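You operate a simulated robot arm through the tools that you are given. There is no shell and no other tool. Be economical: measure what you need, move in short steps, check, and stop when the job is done.

You run a simulated two-armed robot. Do the job below in one go: nothing can be reset, and whatever is moved stays where it is left.

## Task
Take the beige towel from the worktop under the green-handled cupboard and lay it out flat on the end of the table.

The check looks at the end state, three seconds after you hand in, the way a careful person would. Anything else that was tipped, shoved, dropped, spilled or broken makes it a failure. Flat cloth is picked up by pressing the open fingertips on it (5 to 10 N) and closing them slowly along it; thin cloth reads only 2 to 8 mm in the jaws.

## Robot
Two 7-joint arms with two-finger parallel grippers on one trunk, on a base that drives. Base frame: it is fixed to the floor where the robot stands at the start and does not move with it; the origin is under the middle of the robot, x ahead of it, y to its left, z up. Readings come in mm, rad, newtons and seconds.
The left shoulder is at the start at [70, 177, 1070], the right one opposite. With the tool pointing down near the work surface each hand reaches from about 300 to 740 mm from the robot's upright axis, wherever it stands, measured 20 degrees to its own side. Places, roughly: beige towel [600, -200, 900]; end of the table [-1000, -900, 800]. Payload 3.43 kg a hand.
The tool frame of a hand sits at the grasp point between the pads (the TCP): z along the fingers, y along the line on which they close. The tips reach 30 mm beyond it. Largest opening 94 mm; finger width 28, thickness 10; the body of the gripper, 50 by 96 mm, starts 55 mm behind the TCP.
Orientation is that of the tool frame in the base frame, as a unit quaternion [x, y, z, w]. With the fingers straight down and closing along the base's y, the tool's x points along the base's -x, its y along +y and its z along -z.

## Interface
- The arms move only by the tool apply_moves. It takes "left_increments", "right_increments" or both (then of equal length, played together; a hand with none holds still); each is a list of rows, each an object of numbers (a shift or turn left out is 0, a gripper value left out holds the last): "x", "y", "z": the shift along the tool's x, y, z in mm; "rx", "ry", "rz": the turn, a rotation vector about the tool's x, y, z in rad. In form: [{"x": .., "y": .., "z": .., "rx": .., "ry": .., "rz": ..}, ...]. A call has 1 to 20 rows; each row shifts and turns the commanded pose from where the row before left it, along the tool's axes as they then stand. "left_grip" and "right_grip" are, for a hand that has rows, the opening, from 0 (shut) to 1 (fully open), set as the call begins (left out, the last holds). Each row takes 0.2 s and may step no farther than 50 mm and 0.15 rad from the row before; otherwise, or with a gripper value out of range, the whole call is refused. Where a pose cannot be reached the arm comes as near as it can. A force on the tool above 40 N (or 10 N above the force at the start of the call, whichever is more), or a blocked arm, ends the call early, and 0.2 s more pass. The fingers move at their own pace (about 153 mm/s each) and stop on an object; they squeeze with about 20 N. The grip force told is the motor's: it shows also when the fingers shut on nothing. Time passes only in rows, and 0.2 s behind the last, so rows that do not move let the fingers close. The reply holds the time, the measured pose of the TCP, the force on the tool along the base axes, the opening and the grip force, in the units named above and with some noise, with the torque about the TCP (base axes, N m) and any sound that the robot's microphone picked up.
- Cameras (640 x 400 px; columns grow to the right, rows downward): "scene" is now at [99.6, -63.9, 1372.8]; the picture's right is [-0.80, -0.61, 0.00], its down [-0.43, 0.57, -0.70] and it looks along [0.42, -0.56, -0.71] (base axes); focal length 214 px, centre (320, 200). "left" rides on the left gripper at [76, -14, -102] in its tool frame; the picture's right is [0.18, 0.98, 0.00], its down [-0.75, 0.14, -0.64] and it looks along [-0.63, 0.12, 0.77] (tool axes); focal length 243 px, centre (320, 200). "right" rides on the right gripper at [76, 14, -103] in its tool frame; the picture's right is [-0.18, 0.98, 0.00], its down [-0.75, -0.14, -0.64] and it looks along [-0.63, -0.12, 0.77] (tool axes); focal length 243 px, centre (320, 200). There is no depth. A picture from a camera that has moved, and an enlarged one, comes with that camera's place and axes in the base frame and with its lens.
- snapshot(camera): a new picture of that camera. It takes no simulated time.
- raise_lower(by): slides the trunk up (or, below 0, down) by that many mm; the arms and the scene camera ride with it, the base frame stays. It gives what a move gives, with no picture.
- roll_base(legs): drives the robot by 1 to 6 legs, each [ahead, turn to the left] in mm and rad, along the robot's own axes; the way and the turn of a leg run together, so that a leg with both is an arc; at most 1500 mm and 3.142 rad a leg. The arms and the cameras ride along, it lands a little off, and it stops where it bumps. It gives what a move gives.
- aim_head(pan, tilt): turns the head with the scene camera to pan (to the left, within 1.501 rad either way) and tilt (down, from -0.506 to 1.204), counted from straight ahead of the robot. It gives what a move gives.
- zoom(camera, box): a new picture of the part [left, top, right, bottom] of that camera's present view, enlarged. It takes no simulated time.
- finish_job(): hands the job in; it is judged then, once.

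Work in short steps. Places have to be worked out from the pictures, the camera data and where the tool is seen: move nearer, look again, correct. Check each grasp and each placing, and mend what went wrong. You have 120 turns and 92 pictures in all, those below and enlarged ones among them. Open the grippers and draw the arms clear of the work before you hand the job in, unless the task says otherwise; then end with one line.

The tools are called after ">>>" by a JSON object that holds its "method" and its "body". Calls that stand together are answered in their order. apply_moves: Moves the arms, as the interface text tells. Its arguments: {"type":"object","properties":{"left_increments":{"type":"array","items":{"type":"object","properties":{"x":{"type":"number"},"y":{"type":"number"},"z":{"type":"number"},"rx":{"type":"number"},"ry":{"type":"number"},"rz":{"type":"number"}}}},"left_grip":{"type":"number"},"right_increments":{"type":"array","items":{"type":"object","properties":{"x":{"type":"number"},"y":{"type":"number"},"z":{"type":"number"},"rx":{"type":"number"},"ry":{"type":"number"},"rz":{"type":"number"}}}},"right_grip":{"type":"number"}},"required":[]} The other tools are called the same way: raise_lower (by) slides the trunk up or down; roll_base (legs) drives the base; aim_head (pan, tilt) turns the head that bears the scene camera; snapshot (camera) takes a picture; zoom (camera, box) takes an enlarged picture of a part of a camera's view; finish_job () hands the job in.

At the start:

```text
t: 0.0
left_eef_pos: [551.2, 39.2, 1064.8]
left_orientation: [-0.001, 1.0, 0.0, 0.0]
left_ft_force: [-0.3, 0.3, 0.0]
left_ft_torque: [0.0, -0.03, -0.01]
left_grip_width: 94.0
left_gripper_force: 0.0
right_eef_pos: [367.3, -323.5, 1126.8]
right_orientation: [0.0, 1.0, 0.0, 0.001]
right_ft_force: [-0.2, 0.4, 0.3]
right_ft_torque: [0.0, -0.01, -0.01]
right_grip_width: 94.0
right_gripper_force: 0.1
trunk travel left (down, up): [-650.0, 190.0]
robot x, y, heading: [-4.7, 5.0, -0.002]
head pan, tilt: [-0.922, 0.792]
```

scene: 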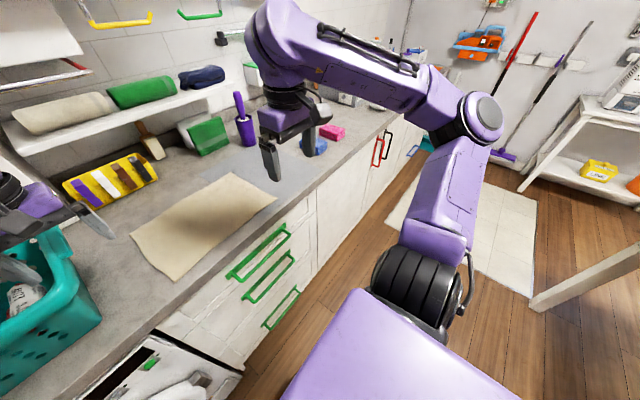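
right: 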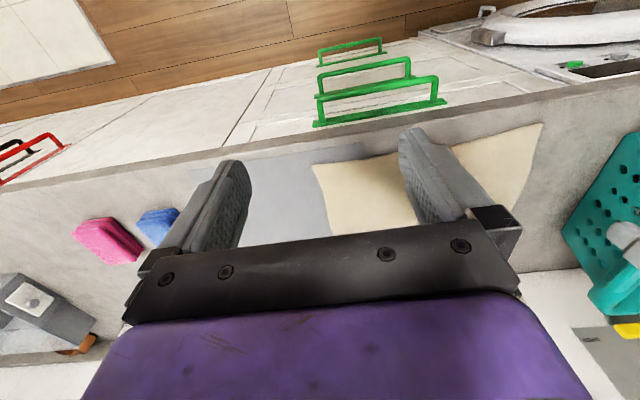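
left: 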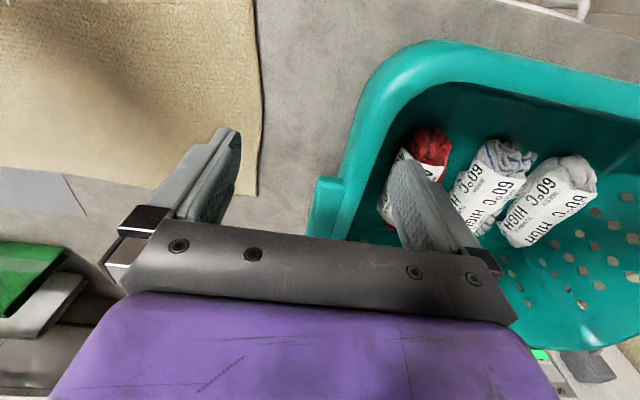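

The beige towel lies flat at about x 524–760, y −390 to −20. I'll look to the right and behind for the table before moving anything.

>>> {"method": "aim_head", "body": {"pan": -1.5, "tilt": 0.5}}

>>> {"method": "snapshot", "body": {"camera": "scene"}}

```text
t: 1.0
left_eef_pos: [551.2, 38.2, 1063.9]
left_orientation: [0.0, 1.0, 0.001, 0.0]
left_ft_force: [0.0, 0.9, 0.5]
left_ft_torque: [0.02, 0.0, 0.0]
left_grip_width: 93.9
left_gripper_force: 0.0
right_eef_pos: [367.3, -324.8, 1127.4]
right_orientation: [0.0, 1.0, 0.0, 0.001]
right_ft_force: [-0.3, 0.8, -0.2]
right_ft_torque: [0.01, 0.05, -0.01]
right_grip_width: 94.0
right_gripper_force: 0.1
trunk travel left (down, up): [-650.0, 190.0]
robot x, y, heading: [0.0, -0.6, 0.001]
head pan, tilt: [-1.499, 0.499]
```

```text
88 pictures are left
camera scene: at [57.2, -90.2, 1398.2], right [-1.0, -0.07, 0.0], down [-0.03, 0.48, -0.88], along [0.06, -0.88, -0.48], focal length 214 px, centre (320, 200)
```

scene: 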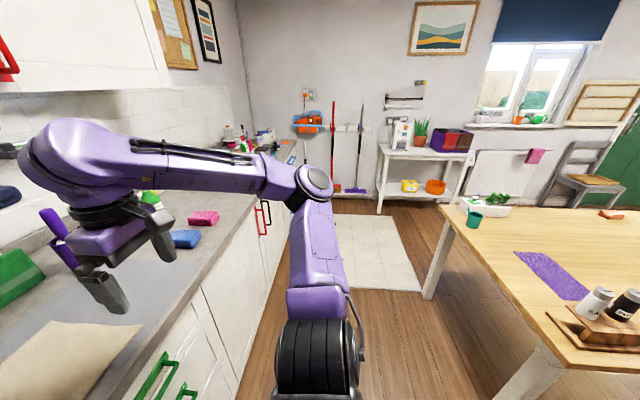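

The table is behind to the right, with a purple runner on it. Before carrying anything I'll bring both hands over the two front corners of the towel, roughly (542, −350) and (542, −55), at a safe height, and check with the wrist cameras.

>>> {"method": "apply_moves", "body": {"right_increments": [{"x": -35, "y": -5, "z": 10}, {"x": -35, "y": -5, "z": 30}, {"x": -35, "y": -5, "z": 40}, {"x": -35, "y": -5, "z": 35}, {"x": -35, "y": -5, "z": 35}, {"z": 35}], "left_increments": [{"y": -30}, {"y": -30}, {"y": -30, "z": 25}, {"x": 9, "y": -4, "z": 35}, {"z": 35}, {"z": 25}], "left_grip": 0.6, "right_grip": 0.6}}

>>> {"method": "snapshot", "body": {"camera": "right"}}

>>> {"method": "snapshot", "body": {"camera": "left"}}

```text
refused: row 3 steps farther than a row can; nothing moved
```

```text
87 pictures are left
camera right: at [290.9, -309.0, 1229.2], right [0.18, 0.98, 0.0], down [0.75, -0.14, 0.64], along [0.63, -0.12, -0.77], focal length 243 px, centre (320, 200)
```

right: 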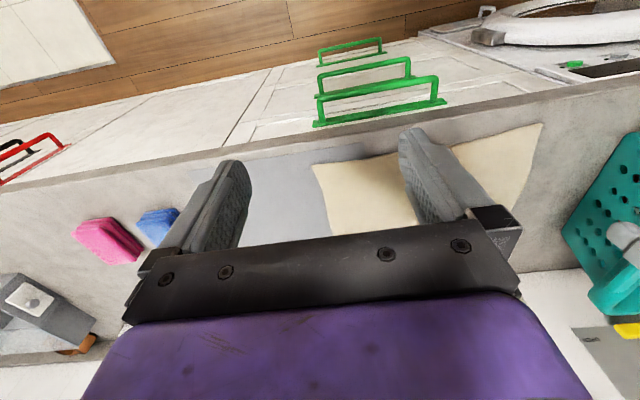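

```text
86 pictures are left
camera left: at [476.3, 25.8, 1166.2], right [-0.18, 0.98, 0.0], down [0.75, 0.14, 0.64], along [0.63, 0.12, -0.77], focal length 243 px, centre (320, 200)
```

left: 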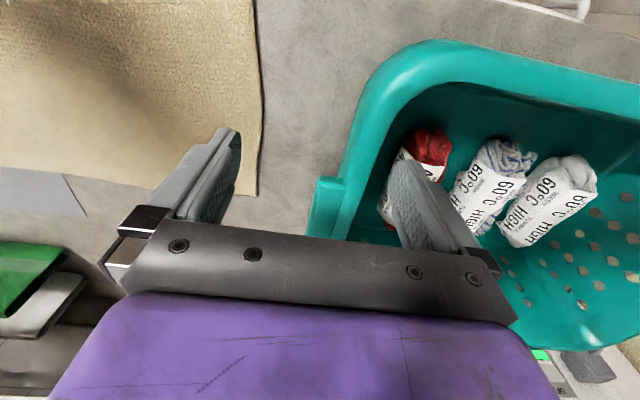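

A single row exceeded the 50 mm limit, so nothing moved; I'll split the steps. The new right picture puts the front edge of the towel at about x 512, so I aim for x≈537.

>>> {"method": "apply_moves", "body": {"right_increments": [{"x": -30, "y": -5, "z": 10}, {"x": -30, "y": -5, "z": 30}, {"x": -30, "y": -5, "z": 30}, {"x": -30, "y": 0, "z": 35}, {"x": -30, "y": 0, "z": 35}, {"x": -20, "z": 40}], "left_increments": [{"y": -30}, {"y": -30}, {"y": -30, "z": 25}, {"x": 14, "z": 35}, {"z": 35}, {"z": 25}], "left_grip": 0.6, "right_grip": 0.6}}

>>> {"method": "snapshot", "body": {"camera": "right"}}

>>> {"method": "snapshot", "body": {"camera": "left"}}

```text
t: 2.2
left_eef_pos: [542.2, -45.5, 995.2]
left_orientation: [-0.008, 1.0, -0.015, 0.008]
left_ft_force: [-2.5, 4.9, 11.5]
left_ft_torque: [-0.1, 0.13, -0.04]
left_grip_width: 57.1
left_gripper_force: 0.1
right_eef_pos: [511.3, -339.8, 995.0]
right_orientation: [-0.001, 1.0, -0.001, 0.0]
right_ft_force: [0.5, -1.1, -0.8]
right_ft_torque: [-0.01, 0.01, -0.04]
right_grip_width: 56.4
right_gripper_force: 0.1
trunk travel left (down, up): [-650.0, 190.0]
robot x, y, heading: [-2.7, -2.7, 0.003]
head pan, tilt: [-1.499, 0.499]
stopped in row 5 (left hand): the force on the tool passed its limit (the readings are from after the stop); the commanded pose is now the measured one
```

```text
85 pictures are left
camera right: at [434.2, -324.1, 1098.3], right [0.18, 0.98, 0.0], down [0.75, -0.14, 0.64], along [0.63, -0.12, -0.77], focal length 243 px, centre (320, 200)
```

right: 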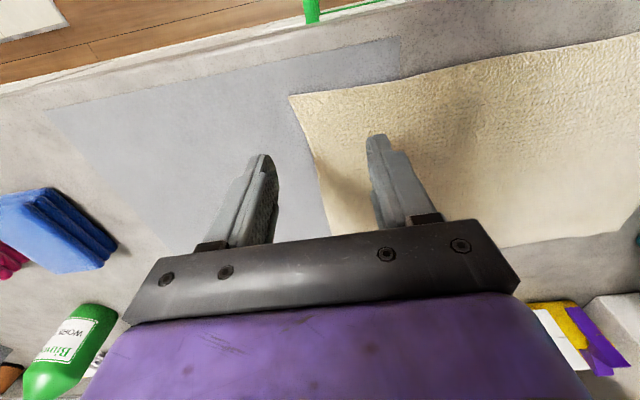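

```text
84 pictures are left
camera left: at [463.1, -56.7, 1096.5], right [-0.2, 0.98, -0.03], down [0.74, 0.17, 0.65], along [0.64, 0.1, -0.76], focal length 243 px, centre (320, 200)
```

left: 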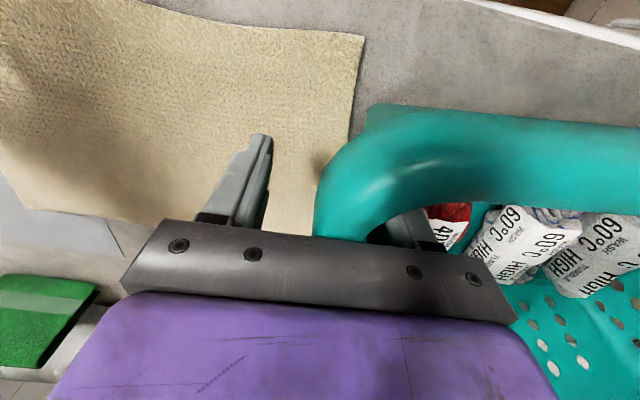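

The left hand hit the teal basket: its finger seems hooked inside the high rim. I lift the left hand straight up first and then check whether the basket moved.

>>> {"method": "apply_moves", "body": {"left_increments": [{"z": -20}, {"z": -30}, {"z": -40}, {"z": -40}]}}

>>> {"method": "aim_head", "body": {"pan": -0.2, "tilt": 0.9}}

>>> {"method": "snapshot", "body": {"camera": "scene"}}

>>> {"method": "snapshot", "body": {"camera": "left"}}

```text
t: 3.2
left_eef_pos: [536.5, -41.0, 1125.6]
left_orientation: [-0.008, 1.0, -0.018, 0.007]
left_ft_force: [-0.2, 0.8, 0.6]
left_ft_torque: [0.02, 0.02, -0.03]
left_grip_width: 56.3
left_gripper_force: 0.0
right_eef_pos: [511.8, -339.9, 994.3]
right_orientation: [0.0, 1.0, 0.0, 0.0]
right_ft_force: [-0.2, 0.3, -1.0]
right_ft_torque: [0.0, -0.04, -0.01]
right_grip_width: 56.7
right_gripper_force: 0.1
trunk travel left (down, up): [-650.0, 190.0]
robot x, y, heading: [-0.7, -1.9, 0.001]
head pan, tilt: [-1.499, 0.499]
```

```text
t: 4.7
left_eef_pos: [536.9, -41.8, 1123.7]
left_orientation: [-0.008, 1.0, -0.017, 0.005]
left_ft_force: [0.8, 0.8, -0.6]
left_ft_torque: [0.04, 0.01, -0.02]
left_grip_width: 56.7
left_gripper_force: 0.1
right_eef_pos: [511.4, -341.1, 994.4]
right_orientation: [0.0, 1.0, 0.0, 0.0]
right_ft_force: [0.2, -0.5, -0.4]
right_ft_torque: [-0.01, -0.01, 0.04]
right_grip_width: 56.3
right_gripper_force: 0.1
trunk travel left (down, up): [-650.0, 190.0]
robot x, y, heading: [-5.6, -1.5, 0.003]
head pan, tilt: [-0.201, 0.901]
```

```text
83 pictures are left
camera scene: at [124.6, -14.6, 1364.4], right [-0.2, -0.98, 0.0], down [-0.77, 0.16, -0.62], along [0.61, -0.12, -0.78], focal length 214 px, centre (320, 200)
```

scene: 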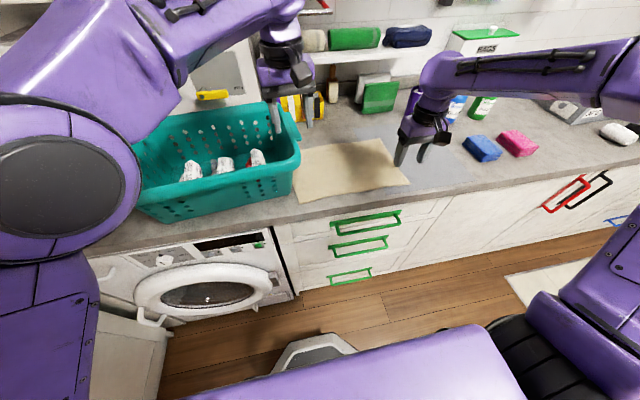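

```text
82 pictures are left
camera left: at [460.0, -52.0, 1225.4], right [-0.2, 0.98, -0.04], down [0.74, 0.18, 0.65], along [0.64, 0.1, -0.76], focal length 243 px, centre (320, 200)
```

left: 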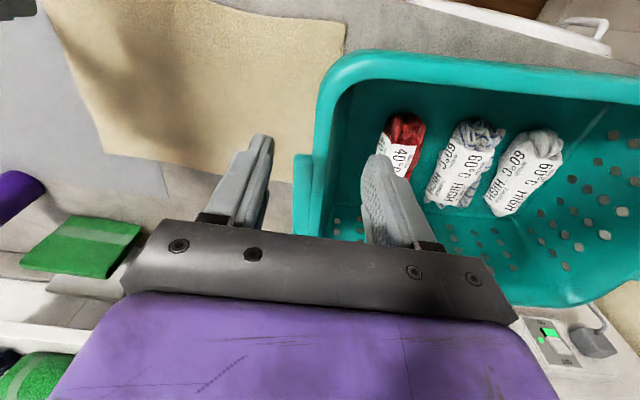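

The basket is upright but was dragged about 100 mm toward −y, since its rim is higher than the fingertips' starting height. I'll mend that by straddling the rim with open jaws and pushing it back with the outer finger, starting with the descent.

>>> {"method": "apply_moves", "body": {"left_increments": [{"x": 0}, {"z": 35}, {"z": 35}, {"z": 30}], "left_grip": 1.0}}

>>> {"method": "snapshot", "body": {"camera": "left"}}

>>> {"method": "zoom", "body": {"camera": "scene", "box": [120, 60, 440, 260]}}

```text
t: 5.7
left_eef_pos: [547.7, -40.8, 1034.3]
left_orientation: [-0.015, 0.999, -0.028, 0.01]
left_ft_force: [0.5, 0.2, 0.3]
left_ft_torque: [-0.01, 0.0, -0.01]
left_grip_width: 94.0
left_gripper_force: 0.0
right_eef_pos: [512.4, -339.3, 995.3]
right_orientation: [0.0, 1.0, 0.0, 0.0]
right_ft_force: [-1.1, -0.1, 0.5]
right_ft_torque: [0.0, 0.01, -0.02]
right_grip_width: 56.4
right_gripper_force: 0.1
trunk travel left (down, up): [-650.0, 190.0]
robot x, y, heading: [-0.4, 0.9, 0.002]
head pan, tilt: [-0.201, 0.901]
```

```text
81 pictures are left
camera left: at [469.8, -49.4, 1136.8], right [-0.21, 0.98, -0.06], down [0.74, 0.2, 0.65], along [0.64, 0.09, -0.76], focal length 243 px, centre (320, 200)
```

left: 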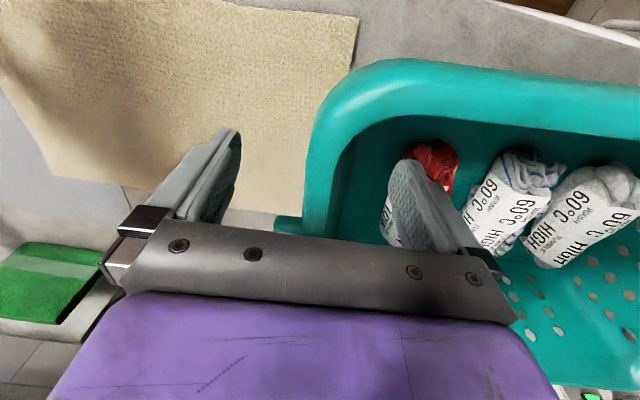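

```text
2.00 times, centred on (280, 160) of scene
camera zoom: at [125.3, -14.4, 1364.4], right [-0.2, -0.98, 0.0], down [-0.77, 0.16, -0.62], along [0.61, -0.12, -0.78], focal length 429 px, centre (400, 280)
```

zoom: 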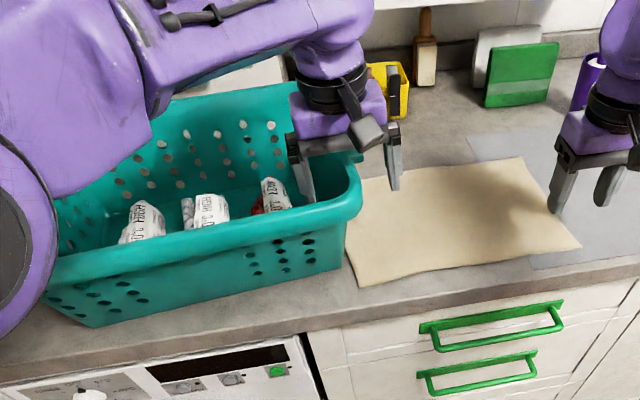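

The jaws now straddle the rim cleanly. I lower a little and push toward +y with the outer finger in small steps.

>>> {"method": "apply_moves", "body": {"left_increments": [{"z": 20}, {"y": 20}, {"y": 20}, {"y": 20}, {"y": 20}, {"y": 20}, {"y": 10}]}}

>>> {"method": "snapshot", "body": {"camera": "left"}}

>>> {"method": "zoom", "body": {"camera": "scene", "box": [120, 60, 440, 260]}}

```text
t: 7.2
left_eef_pos: [538.6, 60.4, 999.2]
left_orientation: [-0.006, 1.0, -0.014, 0.007]
left_ft_force: [-0.8, -1.9, 0.6]
left_ft_torque: [0.08, 0.01, 0.01]
left_grip_width: 93.8
left_gripper_force: 0.0
right_eef_pos: [511.7, -340.4, 994.2]
right_orientation: [0.001, 1.0, 0.0, 0.0]
right_ft_force: [-0.7, 0.5, 0.3]
right_ft_torque: [-0.01, 0.03, -0.01]
right_grip_width: 56.6
right_gripper_force: 0.0
trunk travel left (down, up): [-650.0, 190.0]
robot x, y, heading: [1.4, 2.3, -0.006]
head pan, tilt: [-0.201, 0.901]
```

```text
79 pictures are left
camera left: at [461.2, 49.5, 1101.1], right [-0.19, 0.98, -0.03], down [0.74, 0.17, 0.65], along [0.64, 0.1, -0.76], focal length 243 px, centre (320, 200)
```

left: 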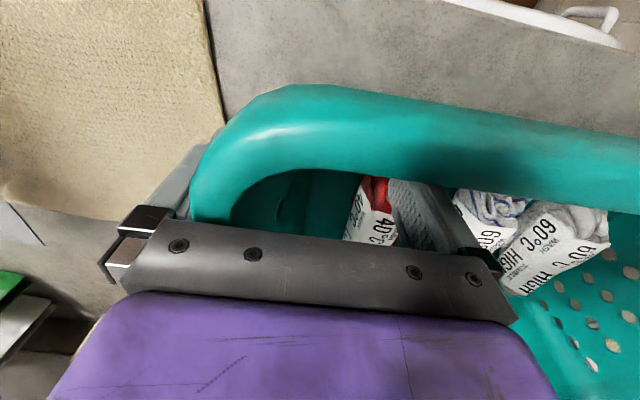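

```text
2.00 times, centred on (280, 160) of scene
camera zoom: at [124.5, -14.7, 1364.4], right [-0.2, -0.98, 0.0], down [-0.77, 0.16, -0.62], along [0.61, -0.12, -0.78], focal length 429 px, centre (400, 280)
```

zoom: 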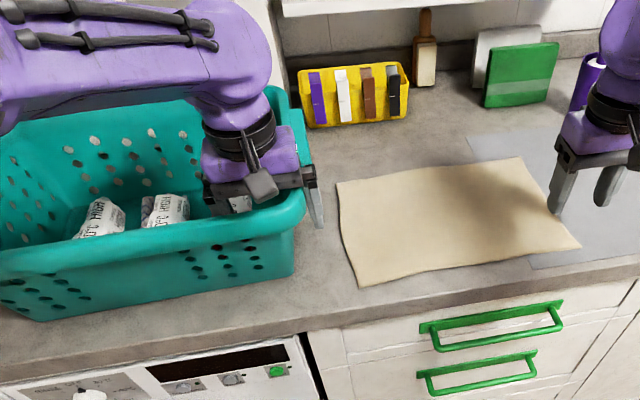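

The basket follows cleanly and the towel is undisturbed. By my measurement about 40 mm is still missing, so I push 35 mm more, rise, and compare from exactly the starting pose.

>>> {"method": "apply_moves", "body": {"left_increments": [{"y": 15}, {"y": 10}, {"y": 10}, {"y": -12}, {"z": -40}, {"z": -26}, {"z": -30}]}}

```text
t: 8.8
left_eef_pos: [536.3, 86.6, 1098.2]
left_orientation: [-0.006, 1.0, -0.014, 0.006]
left_ft_force: [-0.4, 0.4, -0.3]
left_ft_torque: [-0.04, 0.03, 0.0]
left_grip_width: 94.2
left_gripper_force: 0.0
right_eef_pos: [511.8, -340.3, 994.2]
right_orientation: [-0.001, 1.0, 0.001, -0.001]
right_ft_force: [-0.5, -0.5, 0.9]
right_ft_torque: [0.03, -0.01, -0.01]
right_grip_width: 56.3
right_gripper_force: 0.2
trunk travel left (down, up): [-650.0, 190.0]
robot x, y, heading: [1.6, 4.2, 0.0]
head pan, tilt: [-0.201, 0.901]
```

I'll level the left hand, go back above its start place, turn the head to its start aim, and compare both views with the start pictures.

>>> {"method": "apply_moves", "body": {"left_increments": [{"z": -20, "rx": -0.028, "ry": 0.012, "rz": 0.012}, {"x": -15, "y": -23}, {"y": -24}, {"z": 0}]}}

>>> {"method": "aim_head", "body": {"pan": -0.922, "tilt": 0.792}}

>>> {"method": "snapshot", "body": {"camera": "scene"}}

>>> {"method": "snapshot", "body": {"camera": "left"}}

```text
t: 9.8
left_eef_pos: [549.9, 40.6, 1116.4]
left_orientation: [0.0, 1.0, 0.0, 0.001]
left_ft_force: [-0.3, -0.8, 0.2]
left_ft_torque: [0.02, 0.03, 0.0]
left_grip_width: 93.9
left_gripper_force: 0.1
right_eef_pos: [511.4, -338.9, 994.3]
right_orientation: [0.0, 1.0, -0.001, -0.001]
right_ft_force: [0.1, 0.2, -0.7]
right_ft_torque: [0.04, 0.0, -0.04]
right_grip_width: 56.3
right_gripper_force: 0.1
trunk travel left (down, up): [-650.0, 190.0]
robot x, y, heading: [-1.2, -2.7, 0.0]
head pan, tilt: [-0.201, 0.901]
```

```text
t: 10.9
left_eef_pos: [550.9, 40.9, 1115.8]
left_orientation: [0.001, 1.0, 0.0, 0.001]
left_ft_force: [-0.7, 0.8, -0.6]
left_ft_torque: [-0.04, 0.0, 0.0]
left_grip_width: 93.9
left_gripper_force: 0.0
right_eef_pos: [512.4, -339.1, 994.1]
right_orientation: [0.0, 1.0, 0.0, 0.0]
right_ft_force: [0.2, -0.2, -0.5]
right_ft_torque: [0.01, 0.01, 0.02]
right_grip_width: 56.4
right_gripper_force: 0.0
trunk travel left (down, up): [-650.0, 190.0]
robot x, y, heading: [3.3, -0.1, -0.003]
head pan, tilt: [-0.922, 0.792]
```

```text
77 pictures are left
camera scene: at [99.7, -63.8, 1372.9], right [-0.8, -0.61, 0.0], down [-0.43, 0.57, -0.7], along [0.42, -0.56, -0.71], focal length 214 px, centre (320, 200)
```

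scene: 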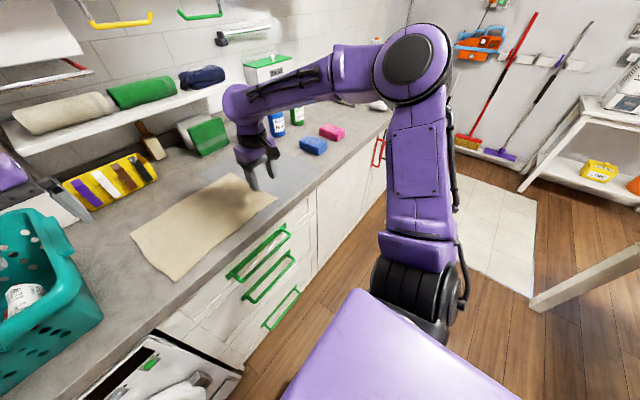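

```text
76 pictures are left
camera left: at [474.5, 27.5, 1217.7], right [-0.18, 0.98, 0.0], down [0.75, 0.14, 0.64], along [0.63, 0.12, -0.77], focal length 243 px, centre (320, 200)
```

left: 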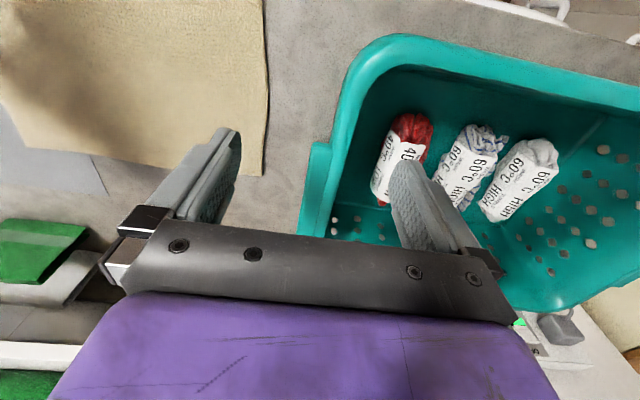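

Both views match the start pictures within a few mm, so the basket is back. The towel's front corners measure at about (490, −22) and (502, −366). I move the left hand over high, clear of the rim, then down over its corner, with the right hand above the other.

>>> {"method": "apply_moves", "body": {"left_increments": [{"z": -10}, {"y": -45}, {"x": 20, "y": -45}, {"x": 19, "y": -5}, {"z": 0}, {"z": 40}], "right_increments": [{"x": -8}, {"y": 8}, {"z": 0}, {"z": 20}, {"z": 20}, {"z": 20}], "left_grip": 0.55, "right_grip": 0.55}}

>>> {"method": "snapshot", "body": {"camera": "left"}}

>>> {"method": "snapshot", "body": {"camera": "right"}}

```text
t: 12.3
left_eef_pos: [524.7, -37.7, 1095.5]
left_orientation: [-0.017, 1.0, -0.02, -0.002]
left_ft_force: [0.2, 0.0, 0.4]
left_ft_torque: [-0.03, 0.02, 0.03]
left_grip_width: 51.9
left_gripper_force: 0.1
right_eef_pos: [522.4, -331.2, 934.5]
right_orientation: [0.0, 1.0, -0.001, 0.0]
right_ft_force: [0.3, -0.2, 1.3]
right_ft_torque: [-0.05, 0.02, -0.01]
right_grip_width: 51.6
right_gripper_force: 0.1
trunk travel left (down, up): [-650.0, 190.0]
robot x, y, heading: [0.9, 1.9, -0.003]
head pan, tilt: [-0.922, 0.792]
```

```text
75 pictures are left
camera left: at [450.4, -48.2, 1199.3], right [-0.22, 0.98, -0.04], down [0.75, 0.19, 0.63], along [0.62, 0.11, -0.77], focal length 243 px, centre (320, 200)
```

left: 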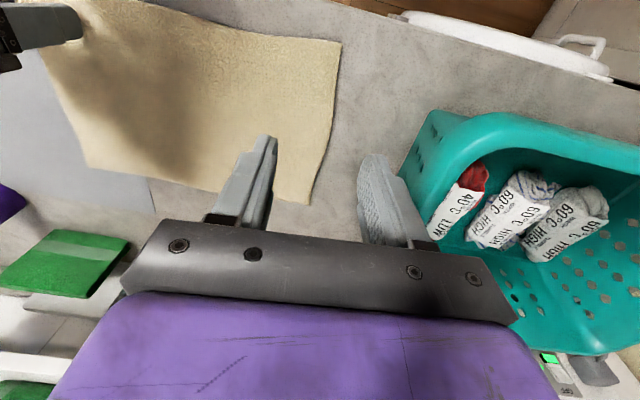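

```text
74 pictures are left
camera right: at [445.4, -315.2, 1037.2], right [0.18, 0.98, 0.0], down [0.75, -0.14, 0.64], along [0.63, -0.12, -0.77], focal length 243 px, centre (320, 200)
```

right: 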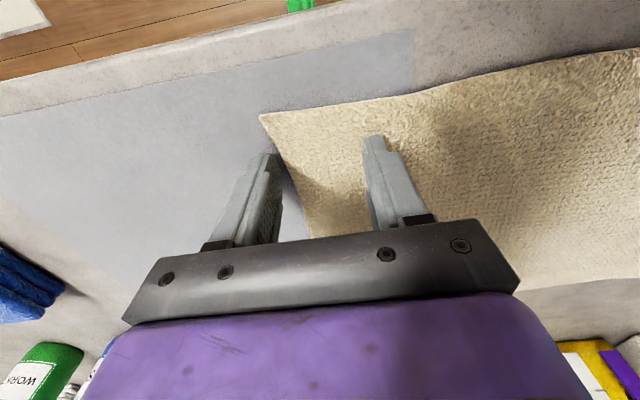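

The left arm runs into its limit this far across. I'll raise both hands and turn the base right by 0.3 rad so that the towel sits more in front of both arms.

>>> {"method": "apply_moves", "body": {"left_increments": [{"z": -20}, {"z": -20}, {"z": -10}, {"z": 0}], "right_increments": [{"z": -40}, {"z": -45}, {"z": -45}, {"z": -40}]}}

>>> {"method": "roll_base", "body": {"legs": [[0, -0.3]]}}

>>> {"method": "snapshot", "body": {"camera": "left"}}

>>> {"method": "snapshot", "body": {"camera": "right"}}

```text
t: 13.3
left_eef_pos: [521.7, -41.3, 1149.0]
left_orientation: [-0.01, 1.0, -0.02, 0.003]
left_ft_force: [0.8, 0.1, 0.0]
left_ft_torque: [-0.01, -0.01, -0.02]
left_grip_width: 51.5
left_gripper_force: 0.1
right_eef_pos: [519.6, -328.7, 1104.4]
right_orientation: [0.0, 1.0, -0.001, 0.0]
right_ft_force: [-1.1, 0.4, 0.4]
right_ft_torque: [0.04, -0.02, 0.0]
right_grip_width: 52.0
right_gripper_force: 0.1
trunk travel left (down, up): [-650.0, 190.0]
robot x, y, heading: [2.2, -1.3, -0.005]
head pan, tilt: [-0.922, 0.792]
```

```text
t: 14.7
left_eef_pos: [488.9, -189.9, 1146.2]
left_orientation: [0.134, 0.991, -0.019, -0.002]
left_ft_force: [-0.7, -0.7, 0.0]
left_ft_torque: [-0.06, -0.02, -0.01]
left_grip_width: 51.7
left_gripper_force: 0.0
right_eef_pos: [400.2, -466.9, 1102.8]
right_orientation: [0.147, 0.989, -0.001, 0.0]
right_ft_force: [0.7, 0.1, 0.1]
right_ft_torque: [-0.03, -0.01, 0.01]
right_grip_width: 51.6
right_gripper_force: 0.0
trunk travel left (down, up): [-650.0, 190.0]
robot x, y, heading: [0.6, -0.2, -0.293]
head pan, tilt: [-0.922, 0.792]
```

```text
73 pictures are left
camera left: at [412.1, -178.8, 1248.0], right [0.08, 1.0, -0.04], down [0.77, -0.04, 0.64], along [0.63, -0.08, -0.77], focal length 243 px, centre (320, 200)
```

left: 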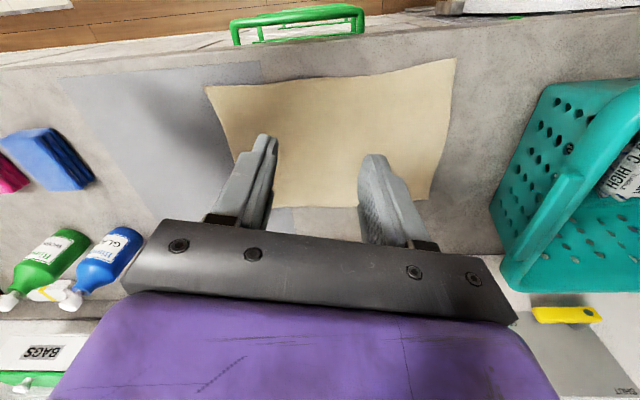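

```text
72 pictures are left
camera right: at [331.4, -430.2, 1205.9], right [0.46, 0.89, 0.0], down [0.68, -0.35, 0.64], along [0.57, -0.3, -0.77], focal length 243 px, centre (320, 200)
```

right: 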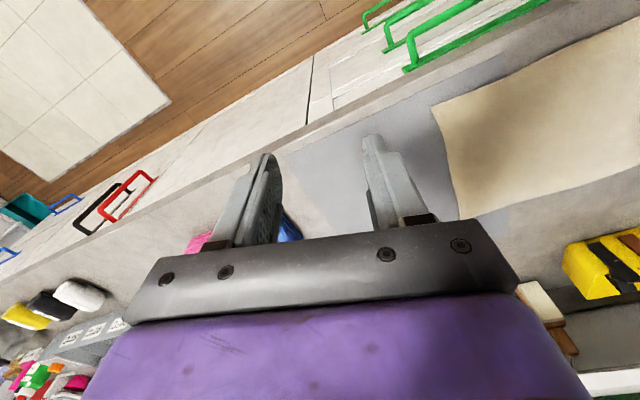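

From this view the towel's front corners are at about (488, −10) and (501, −378). I turn both tools back to close along y and move them above the pinch points, left (508, −48) and right (518, −342).

>>> {"method": "apply_moves", "body": {"left_increments": [{"rz": -0.135, "rx": -0.02}, {"rz": -0.135, "rx": -0.018}, {"y": 36, "x": -5}, {"y": 36, "x": -5}, {"y": 35, "x": -5}, {"y": 35, "x": -4}, {"z": 45}, {"z": 45}, {"z": 45}, {"z": 45}, {"z": 0}], "right_increments": [{"rz": -0.148}, {"rz": -0.147}, {"x": -30, "y": 31}, {"x": -30, "y": 31}, {"x": -30, "y": 31}, {"x": -28, "y": 32}, {"z": 35}, {"z": 35}, {"z": 35}, {"z": 35}, {"z": 0}]}}

>>> {"method": "snapshot", "body": {"camera": "left"}}

>>> {"method": "snapshot", "body": {"camera": "right"}}

```text
t: 17.1
left_eef_pos: [507.7, -48.2, 962.4]
left_orientation: [0.0, 1.0, 0.0, -0.002]
left_ft_force: [-0.4, 0.3, 0.4]
left_ft_torque: [0.01, 0.01, 0.02]
left_grip_width: 51.9
left_gripper_force: 0.0
right_eef_pos: [517.8, -343.2, 963.1]
right_orientation: [0.001, 1.0, -0.001, 0.001]
right_ft_force: [0.5, 0.6, 0.0]
right_ft_torque: [-0.02, 0.0, 0.02]
right_grip_width: 51.5
right_gripper_force: 0.0
trunk travel left (down, up): [-650.0, 190.0]
robot x, y, heading: [-3.1, 3.2, -0.294]
head pan, tilt: [-0.922, 0.792]
```

```text
71 pictures are left
camera left: at [431.2, -62.4, 1065.1], right [-0.18, 0.98, 0.0], down [0.76, 0.14, 0.64], along [0.63, 0.12, -0.77], focal length 243 px, centre (320, 200)
```

left: 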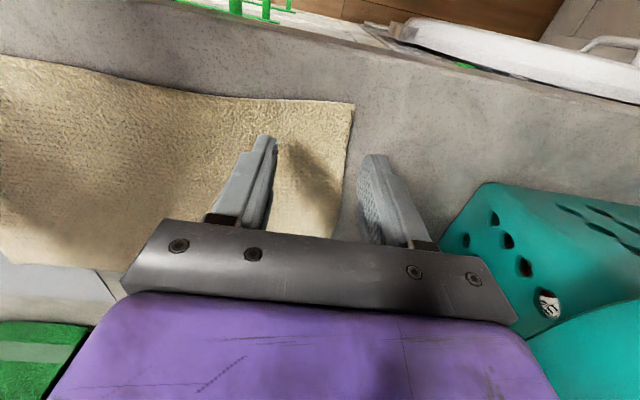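

```text
70 pictures are left
camera right: at [441.5, -327.0, 1065.3], right [0.18, 0.98, 0.0], down [0.75, -0.14, 0.64], along [0.63, -0.12, -0.77], focal length 243 px, centre (320, 200)
```

right: 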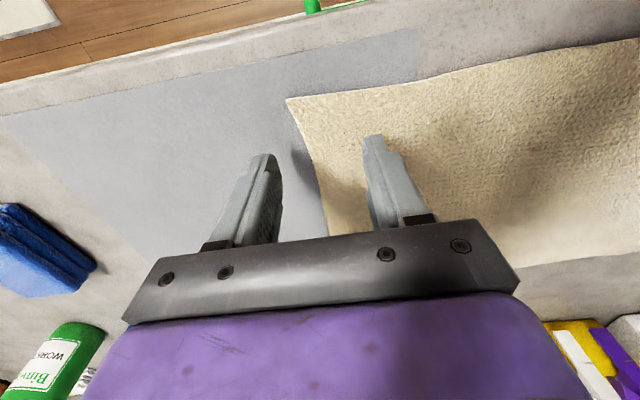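

The corners come out at (493, −22) and (499, −366). I shift each hand about 11 mm inward, narrow the jaws to 42 mm, and descend to just above the cloth.

>>> {"method": "apply_moves", "body": {"left_increments": [{"y": -10}, {"z": 25}, {"z": 25}, {"z": 20}, {"z": 0}], "right_increments": [{"y": 13}, {"z": 25}, {"z": 25}, {"z": 20}, {"z": 0}], "left_grip": 0.45, "right_grip": 0.45}}

>>> {"method": "snapshot", "body": {"camera": "left"}}

>>> {"method": "snapshot", "body": {"camera": "right"}}

```text
t: 17.9
left_eef_pos: [509.1, -60.6, 932.4]
left_orientation: [0.0, 1.0, -0.006, 0.007]
left_ft_force: [-4.7, 1.4, 22.3]
left_ft_torque: [0.3, 0.24, 0.04]
left_grip_width: 41.9
left_gripper_force: 0.1
right_eef_pos: [519.8, -331.6, 932.6]
right_orientation: [0.001, 1.0, -0.002, 0.011]
right_ft_force: [-5.2, 0.8, 19.6]
right_ft_torque: [0.28, 0.24, 0.06]
right_grip_width: 42.2
right_gripper_force: 0.0
trunk travel left (down, up): [-650.0, 190.0]
robot x, y, heading: [-0.4, -0.7, -0.289]
head pan, tilt: [-0.922, 0.792]
stopped in row 3 (left hand): the force on the tool passed its limit (the readings are from after the stop); the commanded pose is now the measured one
```

```text
69 pictures are left
camera left: at [430.4, -72.5, 1033.8], right [-0.18, 0.98, -0.01], down [0.74, 0.15, 0.65], along [0.64, 0.11, -0.76], focal length 243 px, centre (320, 200)
```

left: 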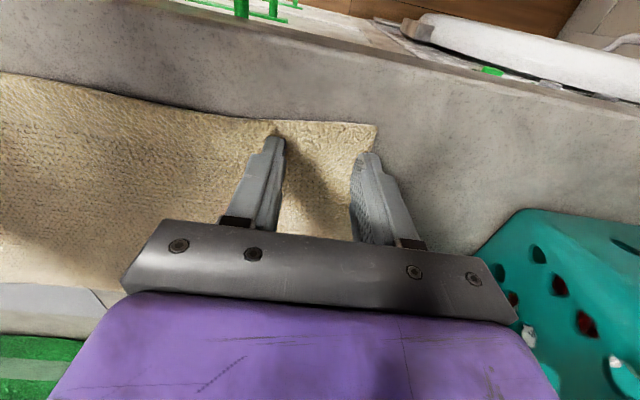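

```text
68 pictures are left
camera right: at [440.6, -315.8, 1034.0], right [0.19, 0.98, 0.0], down [0.74, -0.14, 0.66], along [0.65, -0.12, -0.75], focal length 243 px, centre (320, 200)
```

right: 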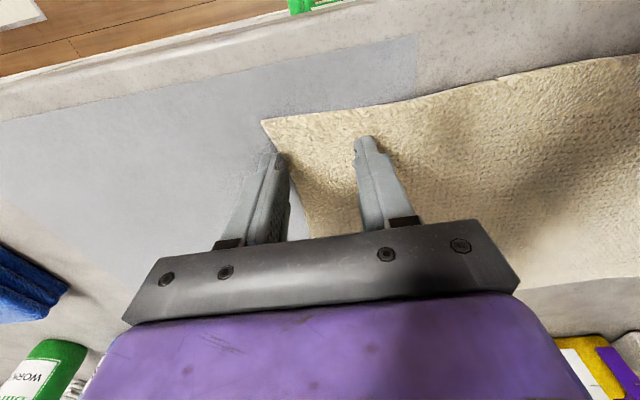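

Contact came at TCP z≈932, so the worktop here is at about z 900 and the corners are really near (481, −33) and (491, −358). I lift 12 mm, move both hands further onto the cloth, and touch down gently.

>>> {"method": "apply_moves", "body": {"left_increments": [{"z": -12, "ry": -0.007}, {"y": -11, "x": 5}, {"z": 6}, {"z": 0}], "right_increments": [{"z": -12, "ry": 0.015}, {"y": 13, "x": 8}, {"z": 6}, {"z": 0}]}}

```text
t: 18.9
left_eef_pos: [504.4, -69.9, 935.1]
left_orientation: [0.0, 1.0, -0.004, 0.007]
left_ft_force: [-0.6, -0.5, 0.4]
left_ft_torque: [0.01, -0.02, 0.01]
left_grip_width: 42.3
left_gripper_force: 0.1
right_eef_pos: [514.3, -319.3, 934.6]
right_orientation: [0.001, 1.0, -0.002, 0.001]
right_ft_force: [1.3, 0.2, 3.0]
right_ft_torque: [0.02, -0.04, 0.0]
right_grip_width: 42.5
right_gripper_force: 0.0
trunk travel left (down, up): [-650.0, 190.0]
robot x, y, heading: [1.6, 0.4, -0.294]
head pan, tilt: [-0.922, 0.792]
```

Close to touching: the right reads 3 N and the left 0.4 N. I creep down a little more.

>>> {"method": "apply_moves", "body": {"left_increments": [{"z": 1.5, "ry": 0.014}, {"z": 1}, {"z": 0}], "right_increments": [{"z": 1}, {"z": 0.5}, {"z": 0}]}}

>>> {"method": "snapshot", "body": {"camera": "left"}}

>>> {"method": "snapshot", "body": {"camera": "right"}}

```text
t: 19.7
left_eef_pos: [505.3, -71.2, 934.8]
left_orientation: [0.0, 1.0, -0.004, 0.002]
left_ft_force: [1.3, 0.7, 9.2]
left_ft_torque: [0.13, -0.05, 0.03]
left_grip_width: 42.4
left_gripper_force: 0.0
right_eef_pos: [512.3, -318.6, 934.7]
right_orientation: [0.001, 1.0, -0.001, 0.001]
right_ft_force: [1.6, -0.3, 4.8]
right_ft_torque: [0.0, -0.04, 0.01]
right_grip_width: 42.0
right_gripper_force: 0.1
trunk travel left (down, up): [-650.0, 190.0]
robot x, y, heading: [3.5, -1.8, -0.296]
head pan, tilt: [-0.922, 0.792]
```

```text
67 pictures are left
camera left: at [428.6, -83.0, 1035.5], right [-0.18, 0.98, -0.01], down [0.75, 0.15, 0.64], along [0.63, 0.11, -0.76], focal length 243 px, centre (320, 200)
```

left: 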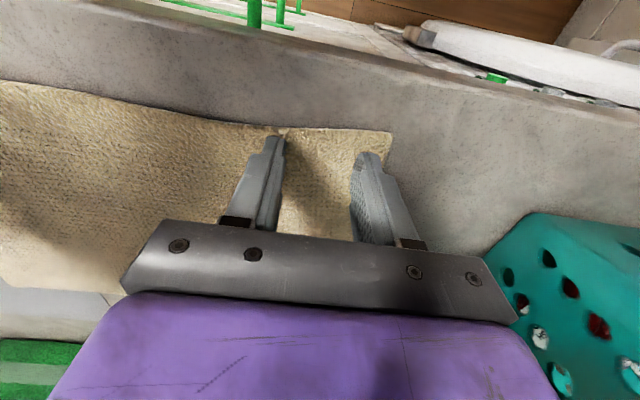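

```text
66 pictures are left
camera right: at [436.8, -303.0, 1036.5], right [0.19, 0.98, 0.0], down [0.75, -0.14, 0.64], along [0.63, -0.12, -0.77], focal length 243 px, centre (320, 200)
```

right: 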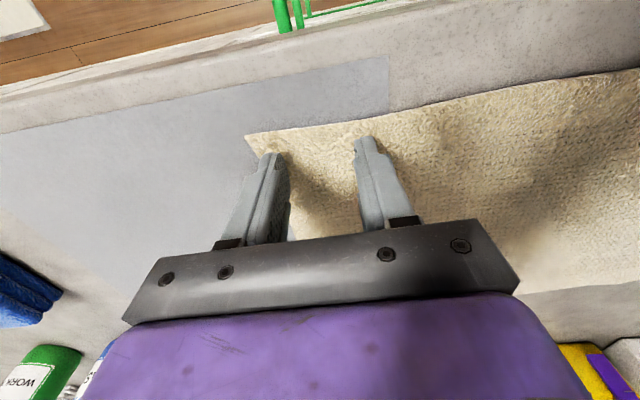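

Both fingertip pairs are on the cloth with 9 N and 5 N. I close slowly in stages.

>>> {"method": "apply_moves", "body": {"left_increments": [{"z": 0}, {"z": 0}], "right_increments": [{"z": 0.7}, {"z": 0}], "left_grip": 0.36, "right_grip": 0.36}}

>>> {"method": "apply_moves", "body": {"left_increments": [{"z": 0}, {"z": 0}], "right_increments": [{"z": 0}, {"z": 0}], "left_grip": 0.27, "right_grip": 0.27}}

>>> {"method": "apply_moves", "body": {"left_increments": [{"z": 0}, {"z": 0}], "right_increments": [{"z": 0}, {"z": 0}], "left_grip": 0.18, "right_grip": 0.18}}

>>> {"method": "snapshot", "body": {"camera": "left"}}

>>> {"method": "snapshot", "body": {"camera": "right"}}

```text
t: 20.3
left_eef_pos: [504.2, -71.3, 933.5]
left_orientation: [0.0, 1.0, -0.005, 0.002]
left_ft_force: [2.2, -1.0, 10.9]
left_ft_torque: [0.07, -0.09, 0.0]
left_grip_width: 33.0
left_gripper_force: 0.0
right_eef_pos: [513.0, -317.7, 933.3]
right_orientation: [0.0, 1.0, -0.001, 0.0]
right_ft_force: [0.0, 3.1, 8.9]
right_ft_torque: [0.04, 0.0, 0.01]
right_grip_width: 33.7
right_gripper_force: 0.1
trunk travel left (down, up): [-650.0, 190.0]
robot x, y, heading: [3.8, 2.4, -0.294]
head pan, tilt: [-0.922, 0.792]
```

```text
t: 20.9
left_eef_pos: [503.8, -70.3, 933.6]
left_orientation: [0.0, 1.0, -0.004, 0.003]
left_ft_force: [0.8, -1.1, 11.2]
left_ft_torque: [0.06, -0.06, 0.03]
left_grip_width: 24.4
left_gripper_force: 0.0
right_eef_pos: [513.6, -318.6, 933.9]
right_orientation: [0.001, 1.0, -0.002, 0.003]
right_ft_force: [0.0, 0.4, 9.3]
right_ft_torque: [-0.03, -0.01, 0.0]
right_grip_width: 25.1
right_gripper_force: 0.0
trunk travel left (down, up): [-650.0, 190.0]
robot x, y, heading: [-1.5, -3.4, -0.293]
head pan, tilt: [-0.922, 0.792]
```

```text
t: 21.5
left_eef_pos: [504.1, -70.3, 932.9]
left_orientation: [0.001, 1.0, -0.003, 0.002]
left_ft_force: [0.9, 0.9, 9.9]
left_ft_torque: [0.05, -0.03, -0.01]
left_grip_width: 16.5
left_gripper_force: 0.0
right_eef_pos: [512.6, -318.0, 934.2]
right_orientation: [0.001, 1.0, -0.002, 0.001]
right_ft_force: [1.1, 0.8, 10.7]
right_ft_torque: [0.02, -0.01, 0.02]
right_grip_width: 16.1
right_gripper_force: 0.0
trunk travel left (down, up): [-650.0, 190.0]
robot x, y, heading: [-0.4, 0.0, -0.291]
head pan, tilt: [-0.922, 0.792]
```

```text
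65 pictures are left
camera left: at [427.6, -82.8, 1035.4], right [-0.18, 0.98, -0.01], down [0.75, 0.15, 0.64], along [0.63, 0.11, -0.77], focal length 243 px, centre (320, 200)
```

left: 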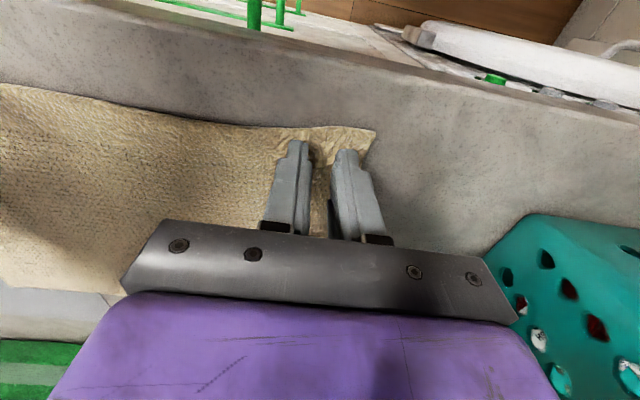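

```text
64 pictures are left
camera right: at [436.2, -303.2, 1036.0], right [0.19, 0.98, 0.0], down [0.75, -0.14, 0.64], along [0.63, -0.12, -0.76], focal length 243 px, centre (320, 200)
```

right: 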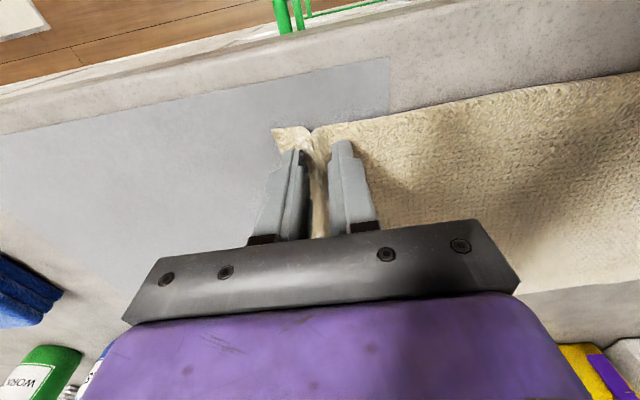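

The cloth is gathering up between the fingers on both sides. I close fully now.

>>> {"method": "apply_moves", "body": {"left_increments": [{"z": 0}, {"z": 0}], "right_increments": [{"z": 0}, {"z": 0}], "left_grip": 0.09, "right_grip": 0.09}}

>>> {"method": "apply_moves", "body": {"left_increments": [{"z": 0}, {"z": 0}, {"z": 0}], "right_increments": [{"z": 0}, {"z": 0}, {"z": 0}], "left_grip": 0, "right_grip": 0}}

>>> {"method": "snapshot", "body": {"camera": "left"}}

>>> {"method": "snapshot", "body": {"camera": "right"}}

```text
t: 22.1
left_eef_pos: [503.5, -69.1, 933.3]
left_orientation: [0.0, 1.0, -0.003, 0.001]
left_ft_force: [-0.2, 0.8, 10.1]
left_ft_torque: [0.01, -0.03, 0.02]
left_grip_width: 8.1
left_gripper_force: 0.2
right_eef_pos: [512.9, -318.3, 933.3]
right_orientation: [0.001, 1.0, -0.002, 0.001]
right_ft_force: [0.8, 0.5, 9.6]
right_ft_torque: [0.04, -0.05, 0.01]
right_grip_width: 8.6
right_gripper_force: 0.0
trunk travel left (down, up): [-650.0, 190.0]
robot x, y, heading: [2.2, -1.9, -0.296]
head pan, tilt: [-0.922, 0.792]
```

```text
t: 22.9
left_eef_pos: [503.1, -70.9, 933.3]
left_orientation: [0.0, 1.0, -0.003, 0.002]
left_ft_force: [-0.8, -0.4, 8.7]
left_ft_torque: [0.0, -0.01, 0.06]
left_grip_width: 0.1
left_gripper_force: 19.4
right_eef_pos: [512.6, -318.6, 933.6]
right_orientation: [0.001, 1.0, -0.002, 0.002]
right_ft_force: [0.9, 1.8, 9.7]
right_ft_torque: [0.02, -0.04, -0.03]
right_grip_width: 4.8
right_gripper_force: 19.6
trunk travel left (down, up): [-650.0, 190.0]
robot x, y, heading: [-1.3, -0.5, -0.297]
head pan, tilt: [-0.922, 0.792]
```

```text
63 pictures are left
camera left: at [427.6, -82.7, 1035.4], right [-0.18, 0.98, -0.01], down [0.75, 0.15, 0.64], along [0.63, 0.11, -0.77], focal length 243 px, centre (320, 200)
```

left: 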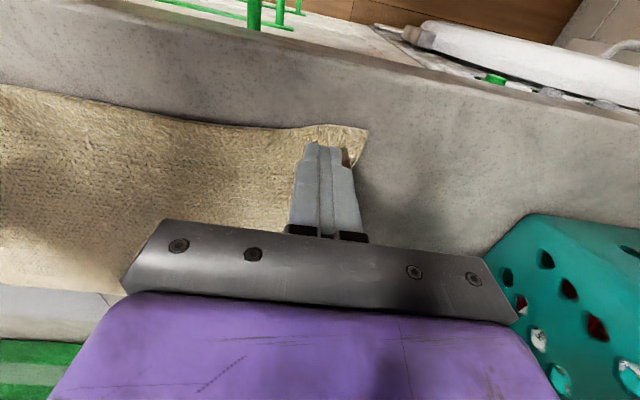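

```text
62 pictures are left
camera right: at [436.2, -303.0, 1036.0], right [0.19, 0.98, 0.0], down [0.75, -0.14, 0.64], along [0.63, -0.12, -0.76], focal length 243 px, centre (320, 200)
```

right: 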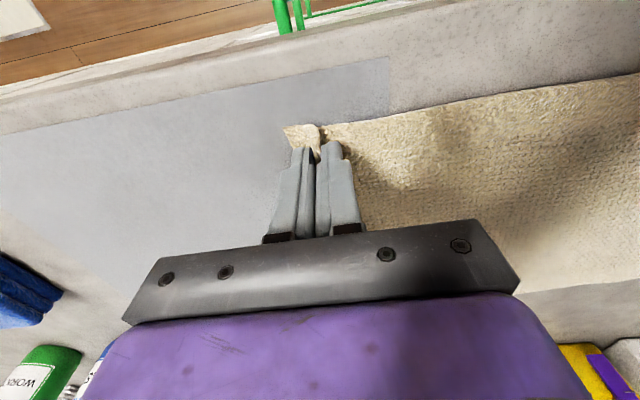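

The right hand has the cloth at 4.8 mm; the left closed on nothing at 0.1 mm. I lift the left, reopen, set it a bit further in and press again.

>>> {"method": "apply_moves", "body": {"left_increments": [{"z": -8}, {"z": 0}]}}

>>> {"method": "apply_moves", "body": {"left_increments": [{"y": -8, "x": -4}, {"z": 0}, {"z": 4}, {"z": 3}, {"z": 0}], "left_grip": 0.5}}

>>> {"method": "snapshot", "body": {"camera": "left"}}

```text
t: 23.5
left_eef_pos: [504.1, -71.9, 940.9]
left_orientation: [0.001, 1.0, -0.003, 0.002]
left_ft_force: [0.1, 0.4, 0.8]
left_ft_torque: [0.0, 0.02, -0.02]
left_grip_width: 0.1
left_gripper_force: 20.3
right_eef_pos: [512.8, -319.2, 934.1]
right_orientation: [0.002, 1.0, -0.002, 0.001]
right_ft_force: [-1.7, 1.7, 12.6]
right_ft_torque: [0.04, 0.04, -0.01]
right_grip_width: 4.6
right_gripper_force: 20.2
trunk travel left (down, up): [-650.0, 190.0]
robot x, y, heading: [-4.1, -1.2, -0.297]
head pan, tilt: [-0.922, 0.792]
```

```text
t: 24.7
left_eef_pos: [507.4, -79.9, 934.6]
left_orientation: [-0.001, 1.0, -0.004, 0.001]
left_ft_force: [1.3, 0.3, 5.1]
left_ft_torque: [0.02, -0.01, -0.03]
left_grip_width: 46.7
left_gripper_force: 0.0
right_eef_pos: [513.1, -319.0, 933.3]
right_orientation: [0.0, 1.0, -0.001, 0.001]
right_ft_force: [-1.4, 0.0, 12.0]
right_ft_torque: [0.04, 0.04, 0.02]
right_grip_width: 4.5
right_gripper_force: 19.9
trunk travel left (down, up): [-650.0, 190.0]
robot x, y, heading: [3.3, 0.6, -0.303]
head pan, tilt: [-0.922, 0.792]
```

```text
61 pictures are left
camera left: at [430.7, -91.6, 1035.8], right [-0.18, 0.98, -0.01], down [0.75, 0.15, 0.64], along [0.63, 0.11, -0.76], focal length 243 px, centre (320, 200)
```

left: 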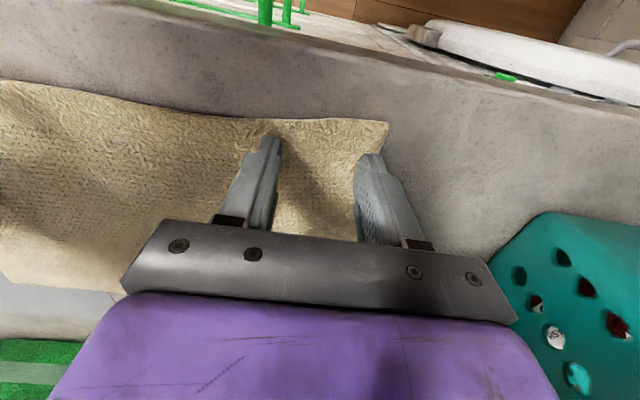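

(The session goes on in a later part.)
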